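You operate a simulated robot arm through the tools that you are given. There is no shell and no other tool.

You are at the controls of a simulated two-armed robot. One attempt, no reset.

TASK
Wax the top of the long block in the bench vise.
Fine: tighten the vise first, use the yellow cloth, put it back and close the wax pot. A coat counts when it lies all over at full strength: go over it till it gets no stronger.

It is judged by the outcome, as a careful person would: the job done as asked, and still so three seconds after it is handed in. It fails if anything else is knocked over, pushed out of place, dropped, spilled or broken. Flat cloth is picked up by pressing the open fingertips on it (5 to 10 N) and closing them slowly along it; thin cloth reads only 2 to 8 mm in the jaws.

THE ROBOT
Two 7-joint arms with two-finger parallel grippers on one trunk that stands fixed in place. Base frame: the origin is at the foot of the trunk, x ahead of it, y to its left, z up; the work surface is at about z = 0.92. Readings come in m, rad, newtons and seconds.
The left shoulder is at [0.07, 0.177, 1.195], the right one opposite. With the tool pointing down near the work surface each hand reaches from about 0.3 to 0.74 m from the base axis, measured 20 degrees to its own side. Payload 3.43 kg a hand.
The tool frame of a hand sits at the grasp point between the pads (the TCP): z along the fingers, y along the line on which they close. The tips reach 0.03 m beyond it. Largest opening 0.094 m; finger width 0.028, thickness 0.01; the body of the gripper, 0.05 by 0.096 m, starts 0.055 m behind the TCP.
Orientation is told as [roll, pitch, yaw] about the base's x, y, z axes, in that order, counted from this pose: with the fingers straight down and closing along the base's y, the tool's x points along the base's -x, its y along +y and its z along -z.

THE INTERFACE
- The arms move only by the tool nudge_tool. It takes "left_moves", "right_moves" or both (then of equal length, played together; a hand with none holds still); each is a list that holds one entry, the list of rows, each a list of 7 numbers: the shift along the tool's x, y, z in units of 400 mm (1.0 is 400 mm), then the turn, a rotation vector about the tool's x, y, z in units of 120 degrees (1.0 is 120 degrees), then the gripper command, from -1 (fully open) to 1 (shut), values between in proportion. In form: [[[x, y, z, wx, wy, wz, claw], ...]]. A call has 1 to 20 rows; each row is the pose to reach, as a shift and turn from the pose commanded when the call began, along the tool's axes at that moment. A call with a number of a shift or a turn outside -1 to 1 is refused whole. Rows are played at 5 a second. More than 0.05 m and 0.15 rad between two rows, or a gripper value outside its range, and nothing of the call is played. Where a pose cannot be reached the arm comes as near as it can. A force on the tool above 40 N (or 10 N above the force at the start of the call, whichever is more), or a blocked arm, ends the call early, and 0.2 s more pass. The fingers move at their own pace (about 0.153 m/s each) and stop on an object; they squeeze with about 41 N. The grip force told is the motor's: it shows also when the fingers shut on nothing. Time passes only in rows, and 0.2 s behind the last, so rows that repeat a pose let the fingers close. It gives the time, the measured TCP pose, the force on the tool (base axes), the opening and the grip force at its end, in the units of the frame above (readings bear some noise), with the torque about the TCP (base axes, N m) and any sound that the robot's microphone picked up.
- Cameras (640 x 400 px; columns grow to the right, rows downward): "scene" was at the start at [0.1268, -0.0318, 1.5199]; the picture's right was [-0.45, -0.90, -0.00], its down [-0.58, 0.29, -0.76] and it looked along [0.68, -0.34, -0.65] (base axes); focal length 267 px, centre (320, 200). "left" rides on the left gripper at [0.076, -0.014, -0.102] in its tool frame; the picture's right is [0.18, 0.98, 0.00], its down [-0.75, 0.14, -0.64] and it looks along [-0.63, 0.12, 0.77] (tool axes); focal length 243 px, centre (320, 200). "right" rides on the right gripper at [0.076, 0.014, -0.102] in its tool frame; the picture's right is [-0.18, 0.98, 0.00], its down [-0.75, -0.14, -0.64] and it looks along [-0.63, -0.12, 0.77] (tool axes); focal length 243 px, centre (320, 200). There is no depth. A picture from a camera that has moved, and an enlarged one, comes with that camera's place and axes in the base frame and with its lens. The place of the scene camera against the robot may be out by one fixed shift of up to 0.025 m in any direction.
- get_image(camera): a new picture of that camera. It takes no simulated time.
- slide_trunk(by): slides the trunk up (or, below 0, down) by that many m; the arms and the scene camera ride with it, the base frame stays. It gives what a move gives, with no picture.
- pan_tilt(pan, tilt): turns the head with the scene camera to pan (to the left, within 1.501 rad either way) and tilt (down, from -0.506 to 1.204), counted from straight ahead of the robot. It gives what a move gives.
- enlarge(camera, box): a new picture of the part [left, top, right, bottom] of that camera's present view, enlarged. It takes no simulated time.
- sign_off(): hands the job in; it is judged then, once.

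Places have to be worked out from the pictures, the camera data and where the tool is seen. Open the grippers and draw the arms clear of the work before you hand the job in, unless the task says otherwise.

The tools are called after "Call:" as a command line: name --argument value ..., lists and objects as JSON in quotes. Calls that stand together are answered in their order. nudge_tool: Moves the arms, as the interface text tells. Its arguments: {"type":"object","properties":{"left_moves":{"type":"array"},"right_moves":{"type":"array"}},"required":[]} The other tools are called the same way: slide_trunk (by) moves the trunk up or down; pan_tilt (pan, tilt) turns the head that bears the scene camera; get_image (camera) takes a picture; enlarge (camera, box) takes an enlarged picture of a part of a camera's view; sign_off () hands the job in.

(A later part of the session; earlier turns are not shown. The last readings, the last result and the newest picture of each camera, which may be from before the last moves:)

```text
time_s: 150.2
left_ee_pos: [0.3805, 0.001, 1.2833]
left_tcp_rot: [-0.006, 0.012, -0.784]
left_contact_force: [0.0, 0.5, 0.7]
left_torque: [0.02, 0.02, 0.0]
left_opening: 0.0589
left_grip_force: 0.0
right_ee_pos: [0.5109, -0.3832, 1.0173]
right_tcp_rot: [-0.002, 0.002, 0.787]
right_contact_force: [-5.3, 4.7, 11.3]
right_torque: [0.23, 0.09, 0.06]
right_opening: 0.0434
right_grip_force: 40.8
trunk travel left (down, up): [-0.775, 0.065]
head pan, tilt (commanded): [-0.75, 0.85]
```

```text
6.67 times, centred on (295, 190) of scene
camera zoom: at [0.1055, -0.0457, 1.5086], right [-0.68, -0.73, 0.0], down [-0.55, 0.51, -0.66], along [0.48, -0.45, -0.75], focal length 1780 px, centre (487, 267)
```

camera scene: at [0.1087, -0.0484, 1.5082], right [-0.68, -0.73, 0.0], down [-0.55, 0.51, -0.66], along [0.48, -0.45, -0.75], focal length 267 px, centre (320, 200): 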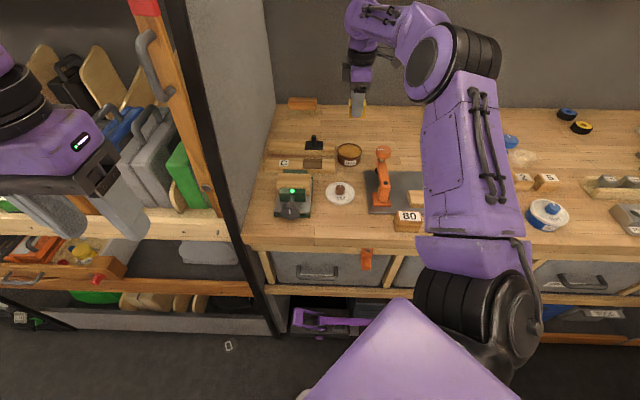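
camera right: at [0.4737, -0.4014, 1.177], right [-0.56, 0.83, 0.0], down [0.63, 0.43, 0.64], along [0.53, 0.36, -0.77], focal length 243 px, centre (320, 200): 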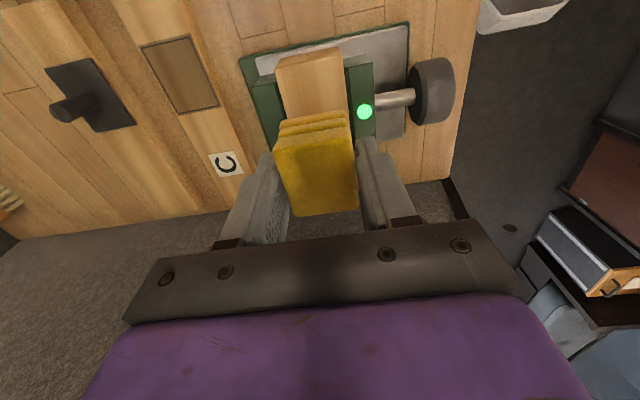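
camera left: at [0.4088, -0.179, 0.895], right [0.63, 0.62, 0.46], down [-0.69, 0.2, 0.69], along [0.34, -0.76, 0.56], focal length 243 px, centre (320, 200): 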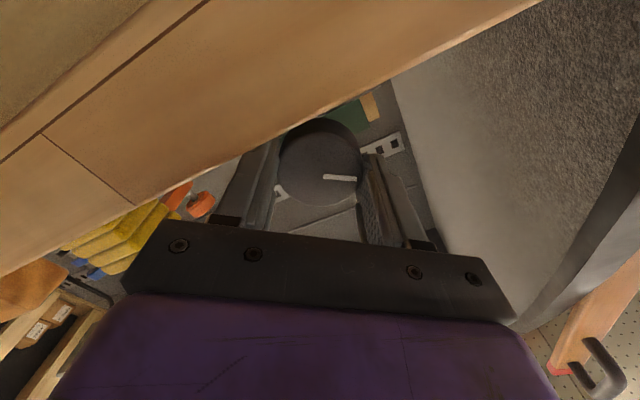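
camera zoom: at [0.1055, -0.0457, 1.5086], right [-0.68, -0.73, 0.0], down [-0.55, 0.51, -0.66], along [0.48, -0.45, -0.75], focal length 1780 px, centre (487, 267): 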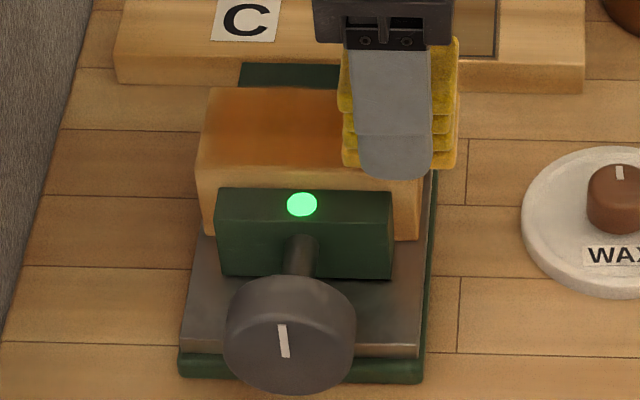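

I lift off and move aside (toward −e) to inspect the whole coat again.

Call:
nudge_tool --right_moves '[[[0, 0, -0.1, 0, 0, 0, 1], [0.05, 0, -0.2, 0, 0, 0, 1], [0.13, 0, -0.26, 0, 0, 0, 1], [0.21, 0, -0.26, 0, 0, 0, 1], [0.27, 0, -0.26, 0, 0, 0, 1], [0.27, 0, -0.26, 0, 0, 0, 1]]]'

Call:
enlarge --camera "scene" --box '[270, 165, 320, 205]'

Call:
get_image --camera "right"

Call:
get_image --camera "scene"

```text
time_s: 151.7
left_ee_pos: [0.3832, -0.0004, 1.2828]
left_tcp_rot: [-0.007, 0.016, -0.784]
left_contact_force: [0.3, -0.4, 0.0]
left_torque: [0.03, 0.01, 0.01]
left_opening: 0.0586
left_grip_force: 0.0
right_ee_pos: [0.438, -0.4599, 1.1203]
right_tcp_rot: [-0.001, 0.001, 0.785]
right_contact_force: [0.3, -0.3, -2.3]
right_torque: [-0.01, 0.02, 0.02]
right_opening: 0.0436
right_grip_force: 41.5
trunk travel left (down, up): [-0.775, 0.065]
head pan, tilt (commanded): [-0.75, 0.85]
```

```text
10.00 times, centred on (295, 185) of scene
camera zoom: at [0.1089, -0.0477, 1.5082], right [-0.68, -0.73, 0.0], down [-0.55, 0.51, -0.66], along [0.48, -0.45, -0.75], focal length 2670 px, centre (570, 350)
```

zoom: 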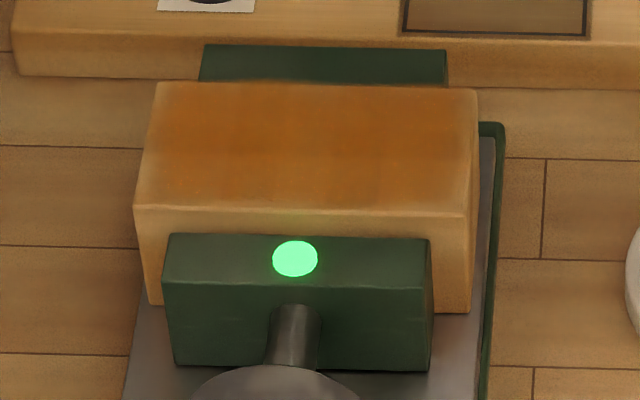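

```text
taken
camera right: at [0.3736, -0.5031, 1.2246], right [-0.57, 0.82, 0.0], down [0.63, 0.43, 0.64], along [0.53, 0.36, -0.77], focal length 243 px, centre (320, 200)
```

right: 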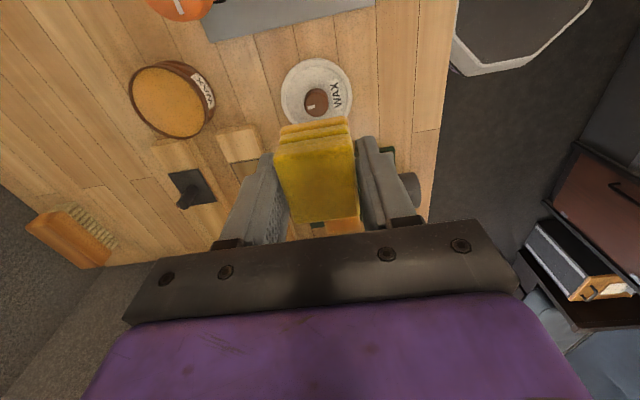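

```text
taken
camera scene: at [0.1089, -0.0477, 1.5082], right [-0.68, -0.73, 0.0], down [-0.55, 0.51, -0.66], along [0.48, -0.45, -0.75], focal length 267 px, centre (320, 200)
```

scene: 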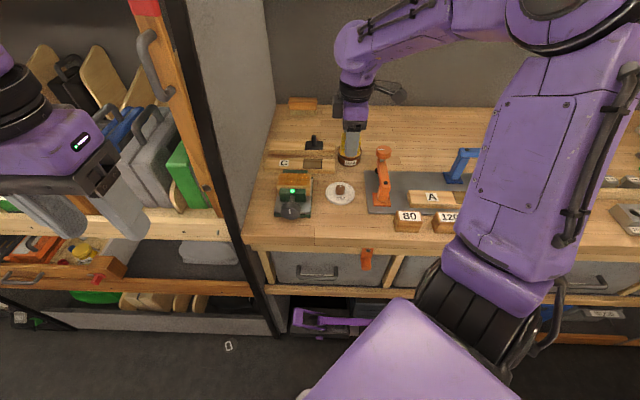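

The −e end now matches the field; the +e (left) end and front edge are the lightest remaining parts. One more dip, then I'll land on the +e end first.

Call:
nudge_tool --right_moves '[[[0.012, -0.082, 0, 0, 0, 0, 1], [0.024, -0.164, 0, 0, 0, 0, 1], [0.036, -0.246, 0, 0, 0, 0, 1], [0.048, -0.328, 0, 0, 0, 0, 1], [0.0607, -0.4098, 0, 0, 0, 0, 1], [0.0607, -0.4098, 0.08, 0, 0, 0, 1], [0.0607, -0.4098, 0.17, 0, 0, 0, 1], [0.0607, -0.4098, 0.26, 0, 0, 0, 1], [0.0607, -0.4098, 0.3, 0, 0, 0, 1], [0.0607, -0.4098, 0.311, 0, 0, 0, 1], [0.0607, -0.4098, 0.32, 0, 0, 0, 1], [0.0607, -0.4098, 0.32, 0, 0, 0, 1]]]'

Call:
enlarge --camera "right" --box '[240, 60, 400, 190]'

```text
time_s: 154.2
left_ee_pos: [0.3834, -0.001, 1.2822]
left_tcp_rot: [-0.008, 0.014, -0.784]
left_contact_force: [-0.5, 0.1, 0.4]
left_torque: [-0.03, -0.02, -0.01]
left_opening: 0.0588
left_grip_force: 0.1
right_ee_pos: [0.5362, -0.5925, 0.993]
right_tcp_rot: [-0.002, 0.003, 0.786]
right_contact_force: [0.6, -0.7, 6.3]
right_torque: [0.0, 0.18, 0.02]
right_opening: 0.0434
right_grip_force: 40.9
trunk travel left (down, up): [-0.775, 0.065]
head pan, tilt (commanded): [-0.75, 0.85]
```

```text
3.08 times, centred on (320, 125) of right
camera zoom: at [0.4718, -0.6353, 1.0977], right [-0.57, 0.82, 0.0], down [0.63, 0.43, 0.64], along [0.53, 0.36, -0.77], focal length 746 px, centre (320, 431)
```

zoom: 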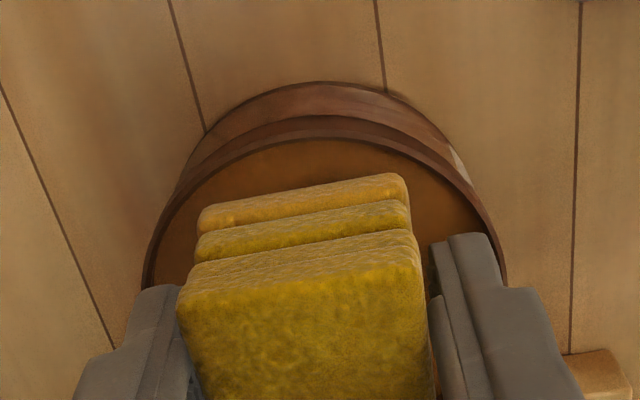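

Wax contact again (6 N). Now to the +e end first, with crosswise passes there.

Call:
nudge_tool --right_moves '[[[0, 0, -0.05, 0, 0, 0, 1], [0, 0, -0.15, 0, 0, 0, 1], [0, 0, -0.25, 0, 0, 0, 1], [-0.07, 0.055, -0.31, 0, 0, 0, 1], [-0.15, 0.117, -0.31, 0, 0, 0, 1], [-0.23, 0.18, -0.31, 0, 0, 0, 1], [-0.31, 0.242, -0.31, 0, 0, 0, 1], [-0.39, 0.304, -0.31, 0, 0, 0, 1], [-0.46, 0.36, -0.31, 0, 0, 0, 1], [-0.5253, 0.4098, -0.28, 0, 0, 0, 1], [-0.5253, 0.4098, -0.2, 0, 0, 0, 1], [-0.5253, 0.4098, -0.12, 0, 0, 0, 1], [-0.5253, 0.4098, -0.075, 0, 0, 0, 1], [-0.5253, 0.4098, -0.058, 0, 0, 0, 1], [-0.5453, 0.4098, -0.058, 0, 0, 0, 1], [-0.5453, 0.4548, -0.058, 0, 0, 0, 1], [-0.5453, 0.4098, -0.058, 0, 0, 0, 1], [-0.5453, 0.3648, -0.058, 0, 0, 0, 1], [-0.5203, 0.3648, -0.058, 0, 0, 0, 1], [-0.5203, 0.4548, -0.058, 0, 0, 0, 1]]]'

Call:
get_image --camera "right"

```text
time_s: 158.4
left_ee_pos: [0.3797, -0.0003, 1.2832]
left_tcp_rot: [-0.007, 0.014, -0.785]
left_contact_force: [-0.1, 0.6, -1.0]
left_torque: [0.01, 0.01, 0.01]
left_opening: 0.0585
left_grip_force: 0.0
right_ee_pos: [0.5529, -0.3173, 1.0182]
right_tcp_rot: [-0.002, 0.001, 0.786]
right_contact_force: [0.6, -4.7, 9.8]
right_torque: [-0.23, -0.12, 0.02]
right_opening: 0.0436
right_grip_force: 40.9
trunk travel left (down, up): [-0.775, 0.065]
head pan, tilt (commanded): [-0.75, 0.85]
```

```text
taken
camera right: at [0.4884, -0.3596, 1.122], right [-0.56, 0.83, 0.0], down [0.63, 0.43, 0.64], along [0.53, 0.36, -0.77], focal length 243 px, centre (320, 200)
```

right: 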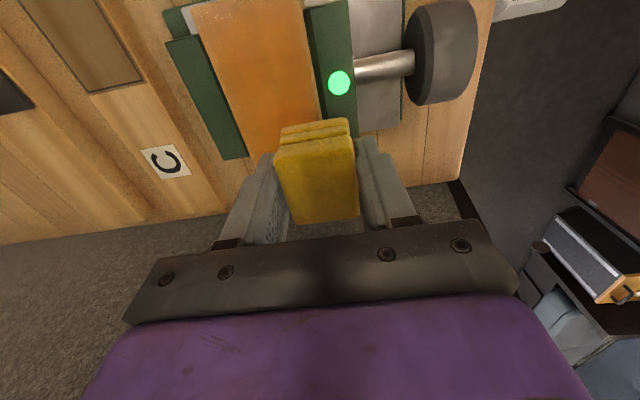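

I continue: +e end again, then both long edges, −e end and a mid pass.

Call:
nudge_tool --right_moves '[[[-0.02, 0, 0, 0, 0, 0, 1], [-0.02, -0.09, 0, 0, 0, 0, 1], [0.01, -0.09, 0, 0, 0, 0, 1], [0.01, -0.045, 0, 0, 0, 0, 1], [0.01, 0, 0, 0, 0, 0, 1], [0.07, 0, 0, 0, 0, 0, 1], [0.13, 0, 0, 0, 0, 0, 1], [0.19, 0, 0, 0, 0, 0, 1], [0.215, 0, 0, 0, 0, 0, 1], [0.215, -0.045, 0, 0, 0, 0, 1], [0.215, -0.09, 0, 0, 0, 0, 1], [0.16, -0.09, 0, 0, 0, 0, 1], [0.1, -0.09, 0, 0, 0, 0, 1], [0.04, -0.09, 0, 0, 0, 0, 1], [-0.02, -0.09, 0, 0, 0, 0, 1], [-0.02, -0.06, 0, 0, 0, 0, 1], [0.04, -0.06, 0, 0, 0, 0, 1], [0.1, -0.06, 0, 0, 0, 0, 1], [0.16, -0.06, 0, 0, 0, 0, 1], [0.215, -0.06, 0, 0, 0, 0, 1]]]'

Call:
enlarge --camera "scene" --box '[260, 160, 330, 220]'

```text
time_s: 162.7
left_ee_pos: [0.3807, 0.0013, 1.2825]
left_tcp_rot: [-0.007, 0.015, -0.784]
left_contact_force: [-0.4, -0.3, -0.5]
left_torque: [0.01, -0.05, 0.0]
left_opening: 0.0587
left_grip_force: 0.1
right_ee_pos: [0.5088, -0.395, 1.0177]
right_tcp_rot: [-0.002, -0.001, 0.788]
right_contact_force: [3.0, 4.9, 11.8]
right_torque: [0.29, -0.29, 0.01]
right_opening: 0.043
right_grip_force: 40.3
trunk travel left (down, up): [-0.775, 0.065]
head pan, tilt (commanded): [-0.75, 0.85]
```

```text
6.67 times, centred on (295, 190) of scene
camera zoom: at [0.1065, -0.0462, 1.5085], right [-0.68, -0.73, 0.0], down [-0.55, 0.51, -0.66], along [0.48, -0.45, -0.75], focal length 1780 px, centre (487, 267)
```

zoom: 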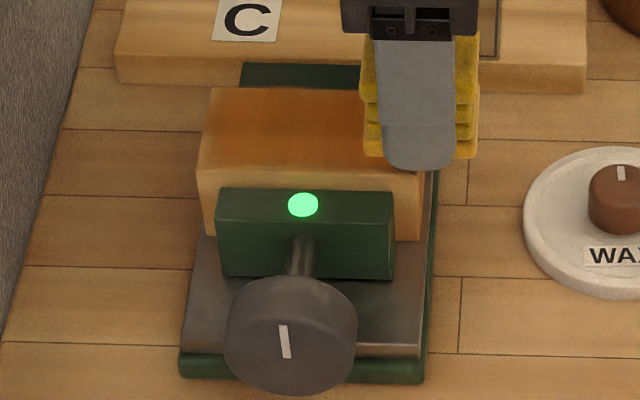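

The +e end has come up nicely. One more complete raster over everything.

Call:
nudge_tool --right_moves '[[[0, 0.03, 0, 0, 0, 0, 1], [-0.055, 0.03, 0, 0, 0, 0, 1], [-0.115, 0.03, 0, 0, 0, 0, 1], [-0.175, 0.03, 0, 0, 0, 0, 1], [-0.235, 0.03, 0, 0, 0, 0, 1], [-0.235, 0.06, 0, 0, 0, 0, 1], [-0.175, 0.06, 0, 0, 0, 0, 1], [-0.115, 0.06, 0, 0, 0, 0, 1], [-0.055, 0.06, 0, 0, 0, 0, 1], [0.005, 0.06, 0, 0, 0, 0, 1], [0.005, 0.015, 0, 0, 0, 0, 1], [-0.055, 0.015, 0, 0, 0, 0, 1], [-0.115, 0.015, 0, 0, 0, 0, 1], [-0.175, 0.015, 0, 0, 0, 0, 1], [-0.24, 0.015, 0, 0, 0, 0, 1], [-0.24, -0.03, 0, 0, 0, 0, 1], [-0.175, -0.03, 0, 0, 0, 0, 1], [-0.115, -0.03, 0, 0, 0, 0, 1], [-0.055, -0.03, 0, 0, 0, 0, 1], [0.005, -0.03, 0, 0, 0, 0, 1]]]'

Call:
enlarge --camera "scene" --box '[270, 165, 320, 205]'

```text
time_s: 166.8
left_ee_pos: [0.3802, 0.0002, 1.2825]
left_tcp_rot: [-0.008, 0.013, -0.783]
left_contact_force: [-0.1, -0.1, -0.6]
left_torque: [0.02, -0.01, -0.01]
left_opening: 0.059
left_grip_force: 0.0
right_ee_pos: [0.5166, -0.4056, 1.0165]
right_tcp_rot: [-0.002, -0.001, 0.787]
right_contact_force: [4.0, 4.2, 9.2]
right_torque: [0.27, -0.21, -0.03]
right_opening: 0.0435
right_grip_force: 40.9
trunk travel left (down, up): [-0.775, 0.065]
head pan, tilt (commanded): [-0.75, 0.85]
```

```text
10.00 times, centred on (295, 185) of scene
camera zoom: at [0.1065, -0.047, 1.5085], right [-0.68, -0.73, 0.0], down [-0.55, 0.51, -0.66], along [0.48, -0.45, -0.75], focal length 2670 px, centre (570, 350)
```

zoom: 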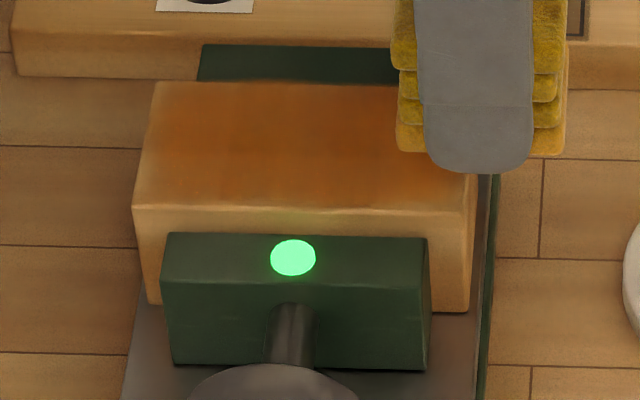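

I lift off and move toward the cloth's place, looking at the coat unobstructed.

Call:
nudge_tool --right_moves '[[[0, 0, -0.1, 0, 0, 0, 1], [0.05, 0.03, -0.2, 0, 0, 0, 1], [0.1, 0.08, -0.25, 0, 0, 0, 1], [0.14, 0.14, -0.25, 0, 0, 0, 1], [0.17, 0.2, -0.25, 0, 0, 0, 1], [0.18, 0.25, -0.25, 0, 0, 0, 1], [0.18, 0.25, -0.25, 0, 0, 0, 1]]]'

Call:
enlarge --camera "scene" --box '[270, 165, 320, 205]'

Call:
get_image --camera "scene"

Call:
get_image --camera "right"

```text
time_s: 168.4
left_ee_pos: [0.3826, -0.0033, 1.2827]
left_tcp_rot: [-0.006, 0.016, -0.785]
left_contact_force: [1.0, -0.4, -0.5]
left_torque: [0.03, 0.01, 0.03]
left_opening: 0.0585
left_grip_force: 0.0
right_ee_pos: [0.3968, -0.387, 1.1154]
right_tcp_rot: [0.0, -0.001, 0.785]
right_contact_force: [-0.5, 0.2, -0.6]
right_torque: [-0.01, 0.0, 0.04]
right_opening: 0.0433
right_grip_force: 40.5
trunk travel left (down, up): [-0.775, 0.065]
head pan, tilt (commanded): [-0.75, 0.85]
```

```text
10.00 times, centred on (295, 185) of scene
camera zoom: at [0.1085, -0.0497, 1.5082], right [-0.68, -0.73, 0.0], down [-0.55, 0.51, -0.66], along [0.48, -0.45, -0.75], focal length 2670 px, centre (570, 350)
```

zoom: 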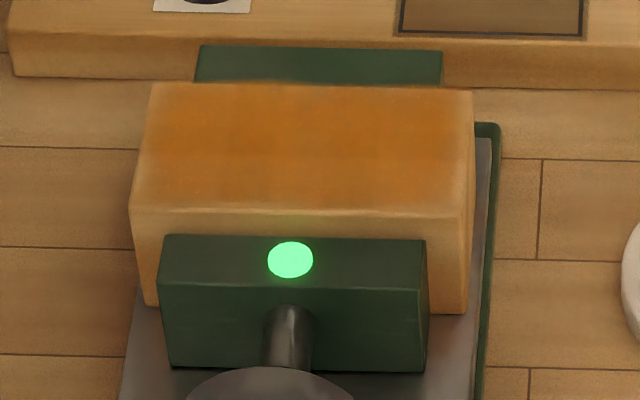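

```text
taken
camera scene: at [0.1085, -0.0497, 1.5082], right [-0.68, -0.73, 0.0], down [-0.55, 0.51, -0.66], along [0.48, -0.45, -0.75], focal length 267 px, centre (320, 200)
```

scene: 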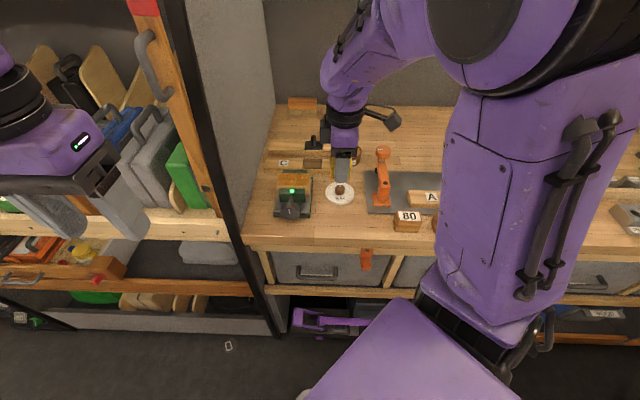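

```text
taken
camera right: at [0.3317, -0.4295, 1.2198], right [-0.57, 0.82, 0.0], down [0.63, 0.43, 0.64], along [0.53, 0.36, -0.77], focal length 243 px, centre (320, 200)
```

right: 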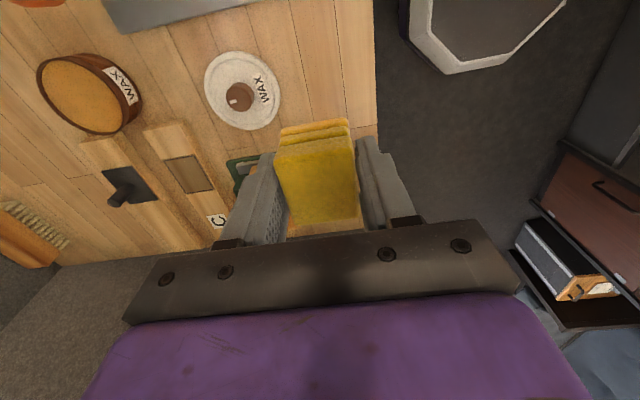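

The coat looks saturated and even. I cross-check from the left hand's camera for any weaker zone.

Call:
get_image --camera "left"

Call:
enlarge --camera "left" --box '[140, 60, 300, 180]'

```text
taken
camera left: at [0.3203, 0.0393, 1.3857], right [0.56, 0.83, 0.0], down [0.64, -0.44, 0.63], along [0.52, -0.36, -0.78], focal length 243 px, centre (320, 200)
```

left: 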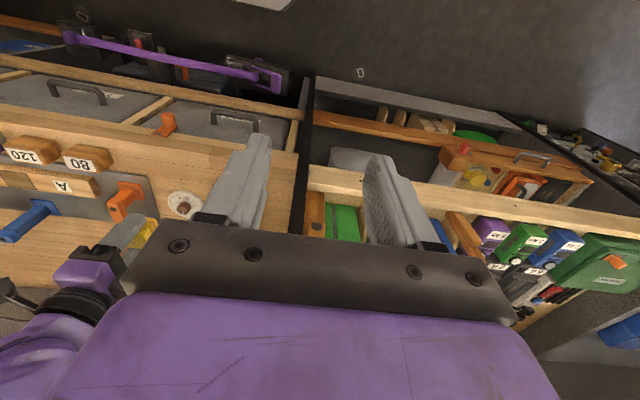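

```text
3.33 times, centred on (220, 120) of left
camera zoom: at [0.3203, 0.0393, 1.3857], right [0.56, 0.83, 0.0], down [0.64, -0.44, 0.63], along [0.52, -0.36, -0.78], focal length 809 px, centre (653, 467)
```

zoom: 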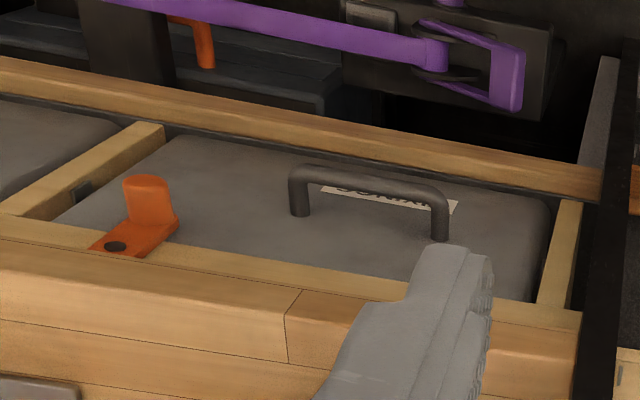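

The block is hidden there. I instead swing the right hand (still holding the cloth) beyond the block with yaw 0, so its camera looks back at the whole top.

Call:
nudge_tool --right_moves '[[[-0.06, -0.05, -0.0375, 0, 0, 0.06, 1], [-0.12, -0.11, -0.0375, 0, 0, 0.12, 1], [-0.19, -0.17, -0.0375, 0, 0, 0.18, 1], [-0.26, -0.23, -0.0375, 0, 0, 0.24, 1], [-0.33, -0.295, -0.0375, 0, 0, 0.31, 1], [-0.3977, -0.355, -0.0375, 0, 0, 0.375, 1], [-0.3977, -0.355, -0.0375, 0, 0, 0.375, 1]]]'

Call:
get_image --camera "right"

Call:
enlarge --camera "right" --box '[220, 20, 420, 150]'

```text
time_s: 170.1
left_ee_pos: [0.3822, 0.0002, 1.2823]
left_tcp_rot: [-0.007, 0.015, -0.787]
left_contact_force: [0.5, -0.1, 0.3]
left_torque: [0.0, -0.02, 0.0]
left_opening: 0.0588
left_grip_force: 0.0
right_ee_pos: [0.6089, -0.3722, 1.131]
right_tcp_rot: [-0.002, 0.0, -0.001]
right_contact_force: [-0.1, 0.1, 0.3]
right_torque: [0.04, -0.02, 0.0]
right_opening: 0.0432
right_grip_force: 41.5
trunk travel left (down, up): [-0.775, 0.065]
head pan, tilt (commanded): [-0.75, 0.85]
```

```text
taken
camera right: at [0.5321, -0.3572, 1.236], right [0.19, 0.98, 0.0], down [0.75, -0.14, 0.64], along [0.63, -0.12, -0.77], focal length 243 px, centre (320, 200)
```

right: 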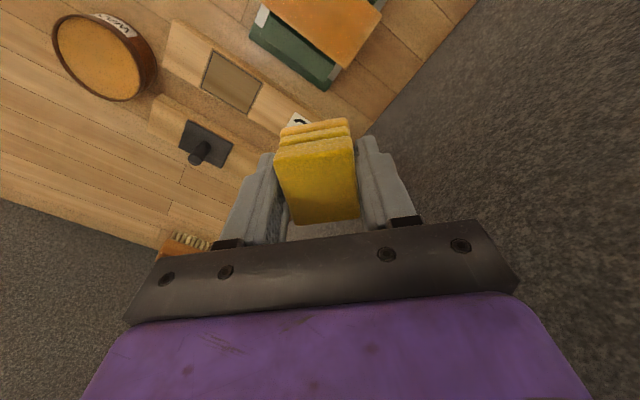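

```text
3.08 times, centred on (320, 85) of right
camera zoom: at [0.5321, -0.3572, 1.236], right [0.19, 0.98, 0.0], down [0.75, -0.14, 0.64], along [0.63, -0.12, -0.77], focal length 746 px, centre (320, 554)
```

zoom: 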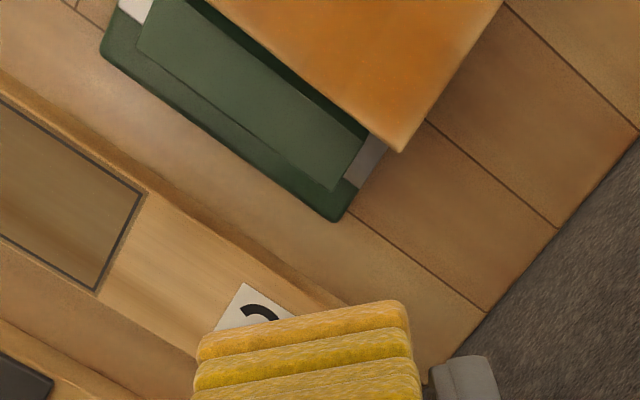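

The camera is a little too far forward; I move back 4.5 cm.

Call:
nudge_tool --right_moves '[[[0.06, 0.02, 0, 0, 0, 0, 1], [0.11, 0.04, 0, 0, 0, 0, 1], [0.11, 0.04, 0, 0, 0, 0, 1]]]'

Call:
enlarge --camera "right" --box '[230, 0, 410, 130]'

```text
time_s: 170.8
left_ee_pos: [0.3829, -0.0008, 1.2823]
left_tcp_rot: [-0.006, 0.017, -0.784]
left_contact_force: [0.6, -0.7, 0.3]
left_torque: [0.0, 0.02, 0.0]
left_opening: 0.0587
left_grip_force: 0.0
right_ee_pos: [0.567, -0.3564, 1.1303]
right_tcp_rot: [0.0, 0.003, -0.001]
right_contact_force: [0.2, 0.2, -0.5]
right_torque: [-0.02, 0.04, -0.01]
right_opening: 0.0433
right_grip_force: 41.1
trunk travel left (down, up): [-0.775, 0.065]
head pan, tilt (commanded): [-0.75, 0.85]
```

```text
3.08 times, centred on (320, 65) of right
camera zoom: at [0.4902, -0.3414, 1.2348], right [0.18, 0.98, 0.0], down [0.75, -0.14, 0.64], along [0.63, -0.12, -0.77], focal length 746 px, centre (320, 615)
```

zoom: 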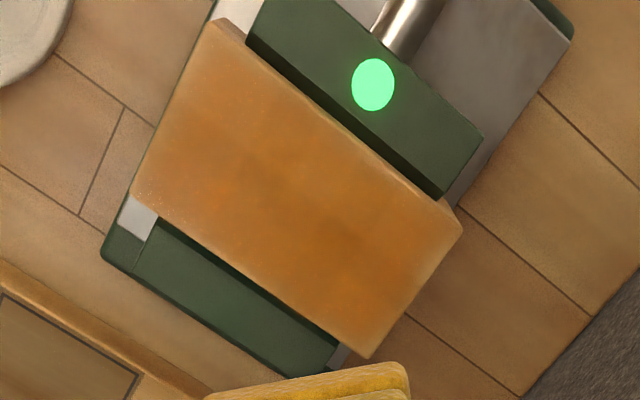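

This is a very useful view. I enlarge further to judge uniformity.

Call:
enlarge --camera "right" --box '[255, 0, 375, 125]'

```text
3.20 times, centred on (315, 62) of right
camera zoom: at [0.4902, -0.3414, 1.2348], right [0.18, 0.98, 0.0], down [0.75, -0.14, 0.64], along [0.63, -0.12, -0.77], focal length 776 px, centre (336, 640)
```

zoom: 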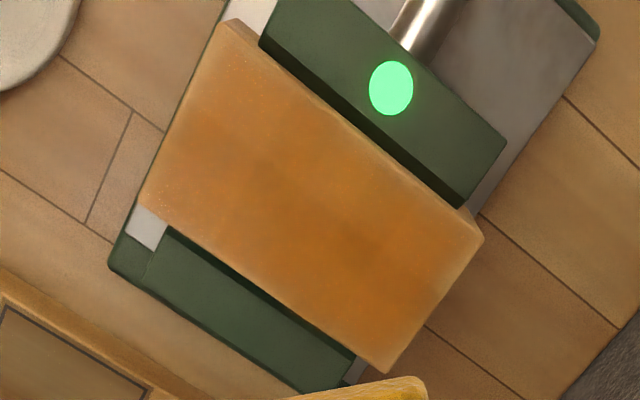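

From here the −e end and the borders are visibly weaker than the middle, so it needs more. I dip again (turning back to yaw 45° on the way).

Call:
nudge_tool --right_moves '[[[0.011, -0.085, 0, 0, 0, -0.054, 1], [0.022, -0.17, 0, 0, 0, -0.108, 1], [0.033, -0.255, 0, 0, 0, -0.162, 1], [0.044, -0.34, 0, 0, 0, -0.216, 1], [0.055, -0.425, 0, 0, 0, -0.27, 1], [0.066, -0.51, 0, 0, 0, -0.324, 1], [0.0755, -0.5915, 0, 0, 0, -0.375, 1], [0.0755, -0.5915, 0.09, 0, 0, -0.375, 1], [0.0755, -0.5915, 0.18, 0, 0, -0.375, 1], [0.0755, -0.5915, 0.27, 0, 0, -0.375, 1], [0.0755, -0.5915, 0.32, 0, 0, -0.375, 1], [0.0755, -0.5915, 0.336, 0, 0, -0.375, 1], [0.0755, -0.5915, 0.348, 0, 0, -0.375, 1], [0.0755, -0.5915, 0.348, 0, 0, -0.375, 1]]]'

Call:
enlarge --camera "right" --box '[240, 60, 400, 190]'

```text
time_s: 173.8
left_ee_pos: [0.3814, -0.0006, 1.2821]
left_tcp_rot: [-0.006, 0.017, -0.787]
left_contact_force: [-0.3, -0.3, 0.5]
left_torque: [-0.01, 0.01, -0.02]
left_opening: 0.0588
left_grip_force: 0.0
right_ee_pos: [0.5351, -0.5931, 0.9911]
right_tcp_rot: [-0.003, 0.0, 0.785]
right_contact_force: [0.5, -0.7, 1.0]
right_torque: [-0.07, -0.02, -0.05]
right_opening: 0.0434
right_grip_force: 40.8
trunk travel left (down, up): [-0.775, 0.065]
head pan, tilt (commanded): [-0.75, 0.85]
```

```text
3.08 times, centred on (320, 125) of right
camera zoom: at [0.4709, -0.6366, 1.0966], right [-0.57, 0.82, 0.0], down [0.63, 0.43, 0.64], along [0.53, 0.36, -0.77], focal length 746 px, centre (320, 431)
```

zoom: 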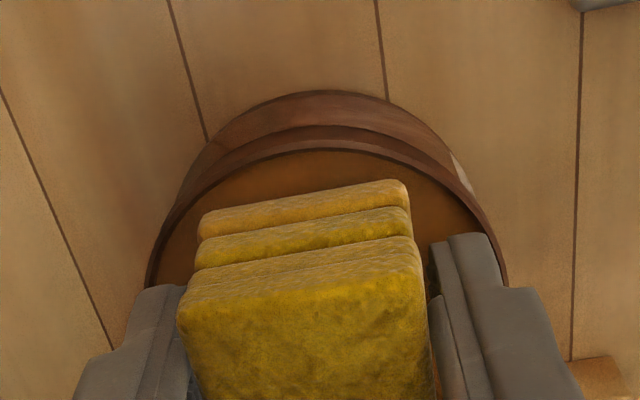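

Only a light touch (1 N); I press 1.6 mm more into the wax, then go to the block's −e end and scrub there.

Call:
nudge_tool --right_moves '[[[0, 0, 0.004, 0, 0, 0, 1], [0, 0, 0.004, 0, 0, 0, 1], [0, 0, -0.05, 0, 0, 0, 1], [0, 0, -0.15, 0, 0, 0, 1], [0, 0, -0.25, 0, 0, 0, 1], [-0.05, 0.07, -0.31, 0, 0, 0, 1], [-0.1, 0.14, -0.31, 0, 0, 0, 1], [-0.16, 0.21, -0.31, 0, 0, 0, 1], [-0.22, 0.28, -0.31, 0, 0, 0, 1], [-0.275, 0.345, -0.31, 0, 0, 0, 1], [-0.3233, 0.4088, -0.29, 0, 0, 0, 1], [-0.3233, 0.4088, -0.2, 0, 0, 0, 1], [-0.3233, 0.4088, -0.12, 0, 0, 0, 1], [-0.3233, 0.4088, -0.075, 0, 0, 0, 1], [-0.3233, 0.4088, -0.058, 0, 0, 0, 1], [-0.3033, 0.4538, -0.058, 0, 0, 0, 1], [-0.3033, 0.3638, -0.058, 0, 0, 0, 1], [-0.3233, 0.3638, -0.058, 0, 0, 0, 1], [-0.3233, 0.4538, -0.058, 0, 0, 0, 1], [-0.3433, 0.4538, -0.058, 0, 0, 0, 1]]]'

Call:
enlarge --camera "right" --box '[230, 50, 430, 200]'

```text
time_s: 178.1
left_ee_pos: [0.3792, 0.0007, 1.283]
left_tcp_rot: [-0.007, 0.013, -0.784]
left_contact_force: [-0.5, -0.2, -1.6]
left_torque: [-0.02, -0.04, -0.02]
left_opening: 0.0587
left_grip_force: 0.2
right_ee_pos: [0.5001, -0.3681, 1.0158]
right_tcp_rot: [-0.001, 0.0, 0.79]
right_contact_force: [-5.3, 0.2, 17.3]
right_torque: [-0.03, -0.01, -0.01]
right_opening: 0.0435
right_grip_force: 41.0
trunk travel left (down, up): [-0.775, 0.065]
head pan, tilt (commanded): [-0.75, 0.85]
```

```text
2.67 times, centred on (330, 125) of right
camera zoom: at [0.4358, -0.41, 1.1206], right [-0.57, 0.82, 0.0], down [0.63, 0.43, 0.64], along [0.53, 0.36, -0.77], focal length 647 px, centre (293, 400)
```

zoom: 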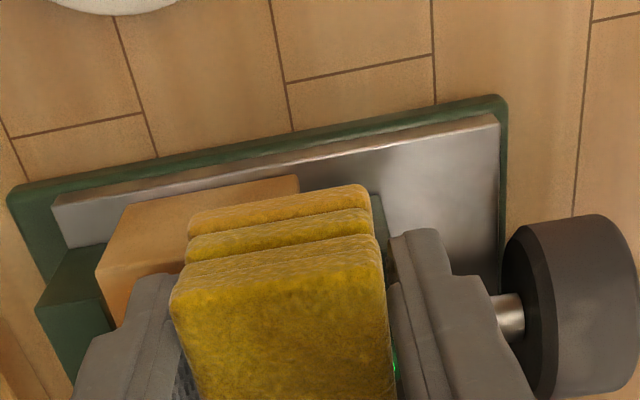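

Good pressure (17 N; I ease slightly). I scrub the −e end thoroughly, then run off along the front edge.

Call:
nudge_tool --right_moves '[[[0, -0.09, -0.001, 0, 0, 0, 1], [0.015, -0.09, -0.001, 0, 0, 0, 1], [0.015, 0, -0.001, 0, 0, 0, 1], [0.03, 0, -0.001, 0, 0, 0, 1], [0.03, -0.09, -0.001, 0, 0, 0, 1], [0.045, -0.09, -0.001, 0, 0, 0, 1], [0.045, 0, -0.001, 0, 0, 0, 1], [0.02, -0.015, -0.001, 0, 0, 0, 1], [-0.02, 0, -0.001, 0, 0, 0, 1], [-0.02, -0.09, -0.001, 0, 0, 0, 1], [0.01, -0.095, -0.001, 0, 0, 0, 1], [0.04, -0.095, -0.001, 0, 0, 0, 1], [0.04, -0.065, -0.001, 0, 0, 0, 1], [-0.02, -0.065, -0.001, 0, 0, 0, 1], [-0.02, -0.025, -0.001, 0, 0, 0, 1], [0.04, -0.025, -0.001, 0, 0, 0, 1], [0.04, 0.005, -0.001, 0, 0, 0, 1], [-0.02, 0.005, -0.001, 0, 0, 0, 1], [-0.08, 0.005, -0.001, 0, 0, 0, 1], [-0.14, 0.005, -0.001, 0, 0, 0, 1]]]'

Call:
enlarge --camera "right" --box '[230, 0, 430, 150]'

```text
time_s: 182.2
left_ee_pos: [0.3792, -0.0006, 1.2828]
left_tcp_rot: [-0.006, 0.015, -0.784]
left_contact_force: [-0.1, -0.1, 0.3]
left_torque: [0.04, 0.01, 0.02]
left_opening: 0.0588
left_grip_force: 0.3
right_ee_pos: [0.5391, -0.3265, 1.0168]
right_tcp_rot: [0.001, 0.001, 0.787]
right_contact_force: [-5.0, -5.4, 11.6]
right_torque: [-0.3, 0.19, -0.08]
right_opening: 0.0435
right_grip_force: 41.2
trunk travel left (down, up): [-0.775, 0.065]
head pan, tilt (commanded): [-0.75, 0.85]
```

```text
2.67 times, centred on (330, 75) of right
camera zoom: at [0.4749, -0.3689, 1.1203], right [-0.56, 0.83, 0.0], down [0.63, 0.43, 0.64], along [0.53, 0.36, -0.77], focal length 647 px, centre (293, 533)
```

zoom: 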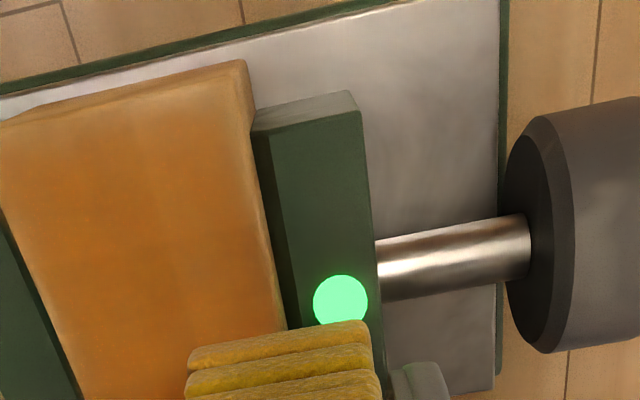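

The −e end is clearly stronger now. Same scrubbing at the +e end, then along the rear edge.

Call:
nudge_tool --right_moves '[[[-0.04, 0, 0, 0, 0, 0, 1], [-0.065, 0, 0, 0, 0, 0, 1], [-0.065, -0.095, 0, 0, 0, 0, 1], [-0.05, -0.095, 0, 0, 0, 0, 1], [-0.05, -0.005, 0, 0, 0, 0, 1], [-0.035, -0.005, 0, 0, 0, 0, 1], [-0.035, -0.095, 0, 0, 0, 0, 1], [-0.02, -0.095, 0, 0, 0, 0, 1], [-0.02, -0.005, 0, 0, 0, 0, 1], [-0.06, 0, 0, 0, 0, 0, 1], [-0.06, -0.03, 0, 0, 0, 0, 1], [0, -0.03, 0, 0, 0, 0, 1], [0, -0.07, 0, 0, 0, 0, 1], [-0.06, -0.07, 0, 0, 0, 0, 1], [-0.06, -0.1, 0, 0, 0, 0, 1], [0, -0.1, 0, 0, 0, 0, 1], [0.06, -0.1, 0, 0, 0, 0, 1], [0.12, -0.1, 0, 0, 0, 0, 1], [0.18, -0.1, 0, 0, 0, 0, 1], [0.18, -0.05, 0, 0, 0, 0, 1]]]'

Call:
enlarge --camera "scene" --box '[260, 160, 330, 220]'

```text
time_s: 186.4
left_ee_pos: [0.3799, -0.0013, 1.2824]
left_tcp_rot: [-0.007, 0.013, -0.784]
left_contact_force: [-0.2, -0.1, 0.1]
left_torque: [-0.01, -0.01, 0.05]
left_opening: 0.0586
left_grip_force: 0.1
right_ee_pos: [0.5039, -0.3927, 1.0151]
right_tcp_rot: [-0.003, 0.003, 0.787]
right_contact_force: [1.9, -5.1, 10.8]
right_torque: [-0.04, -0.15, -0.05]
right_opening: 0.0437
right_grip_force: 41.1
trunk travel left (down, up): [-0.775, 0.065]
head pan, tilt (commanded): [-0.75, 0.85]
```

```text
6.67 times, centred on (295, 190) of scene
camera zoom: at [0.1065, -0.047, 1.5085], right [-0.68, -0.73, 0.0], down [-0.55, 0.51, -0.66], along [0.48, -0.45, -0.75], focal length 1780 px, centre (487, 267)
```

zoom: 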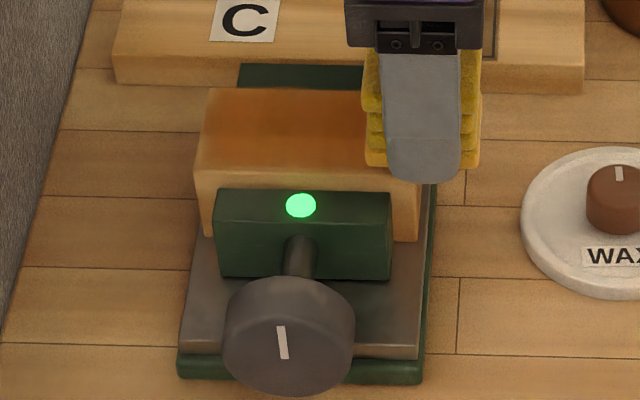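

I lift and go to the same inspection viewpoint as before (yaw 0 above the block).

Call:
nudge_tool --right_moves '[[[0, 0, -0.1, 0, 0, 0, 1], [-0.02, 0, -0.2, 0, 0, 0.05, 1], [-0.06, -0.015, -0.2875, 0, 0, 0.12, 1], [-0.1, -0.03, -0.2875, 0, 0, 0.19, 1], [-0.14, -0.04, -0.2875, 0, 0, 0.26, 1], [-0.1757, -0.0474, -0.2875, 0, 0, 0.325, 1], [-0.1757, -0.0474, -0.2875, 0, 0, 0.375, 1], [-0.1757, -0.0474, -0.2875, 0, 0, 0.375, 1]]]'

Call:
enlarge --camera "right" --box '[255, 0, 375, 125]'

Call:
enlarge --camera "scene" --box '[270, 165, 320, 205]'

```text
time_s: 188.2
left_ee_pos: [0.3822, -0.0004, 1.2817]
left_tcp_rot: [-0.005, 0.017, -0.784]
left_contact_force: [-0.6, 0.9, -0.6]
left_torque: [-0.02, 0.05, -0.01]
left_opening: 0.0584
left_grip_force: 0.1
right_ee_pos: [0.5696, -0.3556, 1.1304]
right_tcp_rot: [-0.002, 0.001, -0.002]
right_contact_force: [0.5, 0.2, -0.8]
right_torque: [-0.03, 0.0, -0.01]
right_opening: 0.0434
right_grip_force: 41.7
trunk travel left (down, up): [-0.775, 0.065]
head pan, tilt (commanded): [-0.75, 0.85]
```

```text
3.20 times, centred on (315, 62) of right
camera zoom: at [0.492, -0.3399, 1.234], right [0.19, 0.98, 0.0], down [0.75, -0.14, 0.64], along [0.63, -0.12, -0.77], focal length 776 px, centre (336, 640)
```

zoom: 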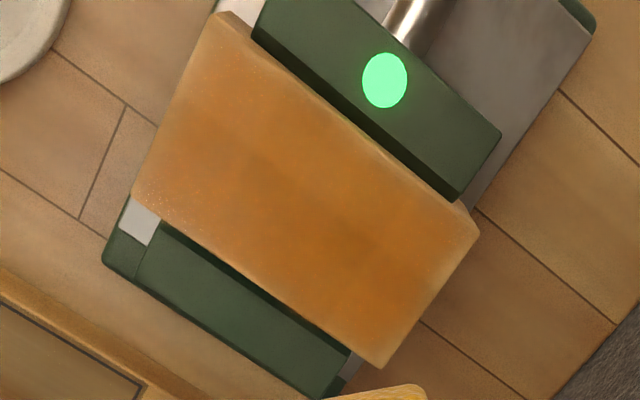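

```text
10.00 times, centred on (295, 185) of scene
camera zoom: at [0.1081, -0.0479, 1.5083], right [-0.68, -0.73, 0.0], down [-0.55, 0.51, -0.66], along [0.48, -0.45, -0.75], focal length 2670 px, centre (570, 350)
```

zoom: 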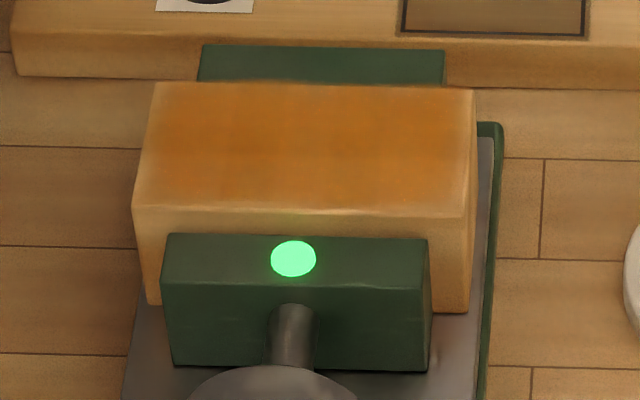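

Clearly more even; only thin borders and two corners look slightly lighter. Another dip and a last round along the borders.

Call:
nudge_tool --right_moves '[[[0.011, -0.085, 0, 0, 0, -0.054, 1], [0.023, -0.17, 0, 0, 0, -0.108, 1], [0.035, -0.255, 0, 0, 0, -0.162, 1], [0.047, -0.34, 0, 0, 0, -0.216, 1], [0.059, -0.425, 0, 0, 0, -0.27, 1], [0.071, -0.51, 0, 0, 0, -0.324, 1], [0.082, -0.5925, 0, 0, 0, -0.375, 1], [0.082, -0.5925, 0.09, 0, 0, -0.375, 1], [0.082, -0.5925, 0.18, 0, 0, -0.375, 1], [0.082, -0.5925, 0.27, 0, 0, -0.375, 1], [0.082, -0.5925, 0.32, 0, 0, -0.375, 1], [0.082, -0.5925, 0.338, 0, 0, -0.375, 1], [0.082, -0.5925, 0.3505, 0, 0, -0.375, 1], [0.082, -0.5925, 0.3505, 0, 0, -0.375, 1]]]'

Call:
enlarge --camera "right" --box '[240, 60, 400, 190]'

```text
time_s: 191.2
left_ee_pos: [0.3823, -0.0008, 1.2823]
left_tcp_rot: [-0.008, 0.016, -0.784]
left_contact_force: [0.2, 0.3, 0.1]
left_torque: [-0.04, 0.0, 0.0]
left_opening: 0.0586
left_grip_force: 0.1
right_ee_pos: [0.5364, -0.5923, 0.9907]
right_tcp_rot: [0.0, 0.001, 0.785]
right_contact_force: [-0.7, 0.8, -1.0]
right_torque: [0.05, 0.01, 0.02]
right_opening: 0.0433
right_grip_force: 41.0
trunk travel left (down, up): [-0.775, 0.065]
head pan, tilt (commanded): [-0.75, 0.85]
```

```text
3.08 times, centred on (320, 125) of right
camera zoom: at [0.4719, -0.635, 1.0941], right [-0.57, 0.82, 0.0], down [0.63, 0.43, 0.64], along [0.53, 0.36, -0.77], focal length 746 px, centre (320, 431)
```

zoom: 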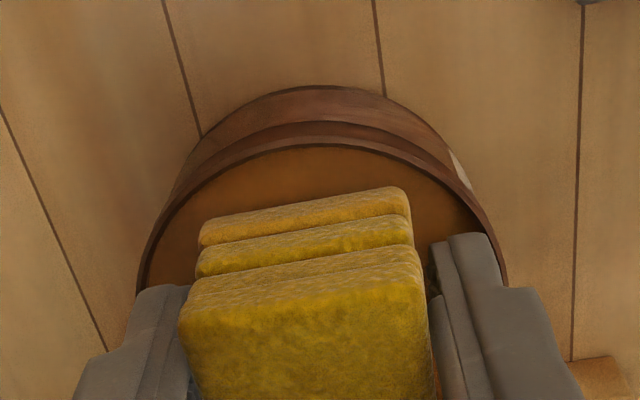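

No wax contact this time: the pad has slid ~6 mm up between the fingers over all the wiping (block contact height shows the same). Before fingertips come too near, I'll set the pad on its own place and re-grip higher. First I lift and carry it there.

Call:
nudge_tool --right_moves '[[[0, 0, -0.1, 0, 0, 0, 1], [0, 0, -0.2, 0, 0, 0, 1], [0, 0, -0.3, 0, 0, 0, 1], [-0.011, 0.09, -0.324, 0, 0, 0, 1], [-0.023, 0.185, -0.324, 0, 0, 0, 1], [-0.034, 0.28, -0.324, 0, 0, 0, 1], [-0.046, 0.38, -0.324, 0, 0, 0, 1], [-0.057, 0.475, -0.324, 0, 0, 0, 1], [-0.069, 0.57, -0.324, 0, 0, 0, 1], [-0.0811, 0.6694, -0.324, 0, 0, 0, 1], [-0.0811, 0.6694, -0.22, 0, 0, 0, 1], [-0.0811, 0.6694, -0.12, 0, 0, 0, 1], [-0.0811, 0.6694, -0.03, 0, 0, 0, 1], [-0.0811, 0.6694, 0.03, 0, 0, 0, 1], [-0.0811, 0.6694, 0.03, 0, 0, 0, 1]]]'

Call:
enlarge --camera "right" --box '[220, 70, 420, 220]'

Call:
enlarge --camera "scene" --box '[290, 170, 390, 270]'

```text
time_s: 194.4
left_ee_pos: [0.382, -0.0006, 1.2827]
left_tcp_rot: [-0.007, 0.016, -0.786]
left_contact_force: [0.6, 0.1, -0.1]
left_torque: [-0.01, 0.0, 0.05]
left_opening: 0.0588
left_grip_force: 0.0
right_ee_pos: [0.3691, -0.381, 0.9777]
right_tcp_rot: [-0.001, 0.001, 0.785]
right_contact_force: [0.3, 0.0, -0.9]
right_torque: [-0.01, 0.01, 0.01]
right_opening: 0.0433
right_grip_force: 41.0
trunk travel left (down, up): [-0.775, 0.065]
head pan, tilt (commanded): [-0.75, 0.85]
```

```text
2.67 times, centred on (320, 145) of right
camera zoom: at [0.3048, -0.4232, 1.0821], right [-0.56, 0.83, 0.0], down [0.63, 0.43, 0.64], along [0.53, 0.36, -0.77], focal length 647 px, centre (320, 347)
```

zoom: 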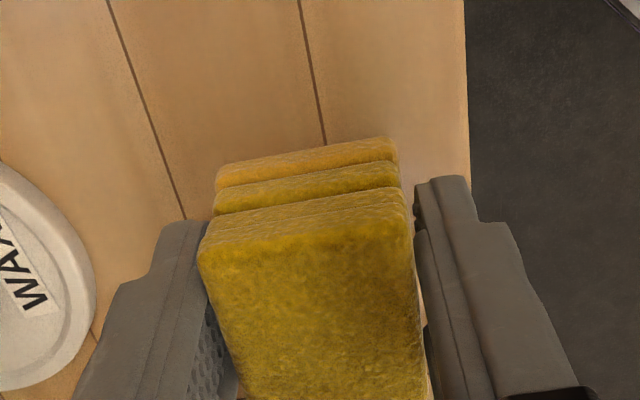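

```text
4.00 times, centred on (340, 220) of scene
camera zoom: at [0.108, -0.0478, 1.5083], right [-0.68, -0.73, 0.0], down [-0.55, 0.51, -0.66], along [0.48, -0.45, -0.75], focal length 1068 px, centre (240, 120)
```

zoom: 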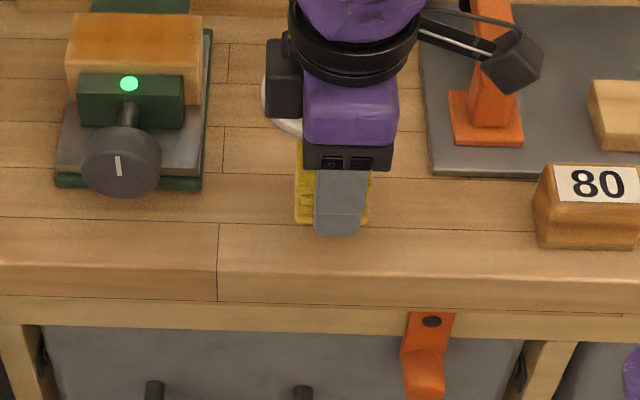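

Above its place. I lower in small rows until the pad touches the bench.

Call:
nudge_tool --right_moves '[[[0, 0.001, 0.025, 0, 0, 0, 1], [0, 0.001, 0.04, 0, 0, 0, 1], [0, 0.001, 0.045, 0, 0, 0, 1], [0, 0.001, 0.05, 0, 0, 0, 1], [0, 0.001, 0.05, 0, 0, 0, 1]]]'

```text
time_s: 195.7
left_ee_pos: [0.3806, 0.0002, 1.2817]
left_tcp_rot: [-0.006, 0.016, -0.784]
left_contact_force: [0.0, 0.5, -0.3]
left_torque: [0.01, 0.01, 0.03]
left_opening: 0.0588
left_grip_force: 0.1
right_ee_pos: [0.3699, -0.3804, 0.9581]
right_tcp_rot: [0.001, 0.002, 0.785]
right_contact_force: [-0.2, 0.2, -0.1]
right_torque: [-0.03, -0.02, 0.0]
right_opening: 0.0434
right_grip_force: 40.9
trunk travel left (down, up): [-0.775, 0.065]
head pan, tilt (commanded): [-0.75, 0.85]
```

No contact yet at z 0.958. I go on in 1.2 mm rows.

Call:
nudge_tool --right_moves '[[[0, 0, 0.003, 0, 0, 0, 1], [0, 0, 0.006, 0, 0, 0, 1], [0, 0, 0.009, 0, 0, 0, 1], [0, 0, 0.009, 0, 0, 0, 1]]]'

```text
time_s: 196.7
left_ee_pos: [0.3819, -0.0005, 1.2824]
left_tcp_rot: [-0.006, 0.016, -0.786]
left_contact_force: [0.2, 1.0, 0.3]
left_torque: [-0.01, 0.0, 0.03]
left_opening: 0.0586
left_grip_force: 0.0
right_ee_pos: [0.3685, -0.3805, 0.9553]
right_tcp_rot: [-0.001, 0.002, 0.786]
right_contact_force: [0.2, -0.6, 2.8]
right_torque: [0.01, -0.07, -0.01]
right_opening: 0.0436
right_grip_force: 41.3
trunk travel left (down, up): [-0.775, 0.065]
head pan, tilt (commanded): [-0.75, 0.85]
```

Contact (2.8 N at z 0.955). I open slightly, rise 7 mm and grip again so ~12 mm of pad stands below the tips.

Call:
nudge_tool --right_moves '[[[0, 0, 0, 0, 0, 0, 0.0], [0, 0, 0, 0, 0, 0, -0.15], [0, 0, -0.009, 0, 0, 0, -0.15], [0, 0, -0.018, 0, 0, 0, -0.15], [0, 0, -0.018, 0, 0, 0, 0.0], [0, 0, -0.018, 0, 0, 0, 0.1], [0, 0, -0.018, 0, 0, 0, 0.4], [0, 0, -0.018, 0, 0, 0, 1], [0, 0, -0.018, 0, 0, 0, 1]]]'

Call:
enlarge --camera "right" --box '[220, 70, 420, 220]'

```text
time_s: 198.7
left_ee_pos: [0.3824, 0.0004, 1.2822]
left_tcp_rot: [-0.006, 0.016, -0.786]
left_contact_force: [-0.3, -0.6, -0.2]
left_torque: [0.0, -0.03, 0.02]
left_opening: 0.0586
left_grip_force: 0.1
right_ee_pos: [0.3688, -0.3796, 0.96]
right_tcp_rot: [-0.001, 0.001, 0.785]
right_contact_force: [0.2, 0.6, -0.8]
right_torque: [-0.02, -0.04, 0.02]
right_opening: 0.0435
right_grip_force: 40.9
trunk travel left (down, up): [-0.775, 0.065]
head pan, tilt (commanded): [-0.75, 0.85]
```

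```text
2.67 times, centred on (320, 145) of right
camera zoom: at [0.3047, -0.4233, 1.066], right [-0.57, 0.82, 0.0], down [0.63, 0.43, 0.64], along [0.53, 0.36, -0.77], focal length 647 px, centre (320, 347)
```

zoom: 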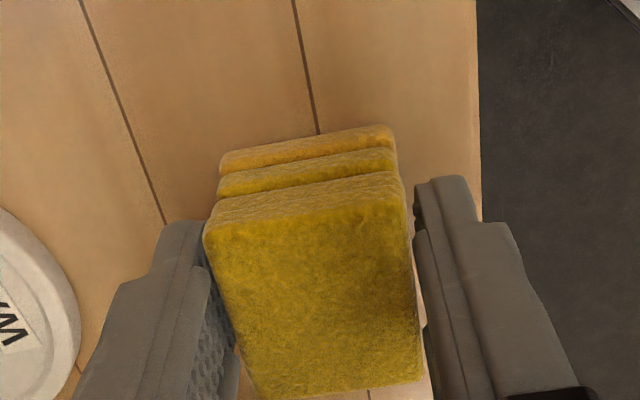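

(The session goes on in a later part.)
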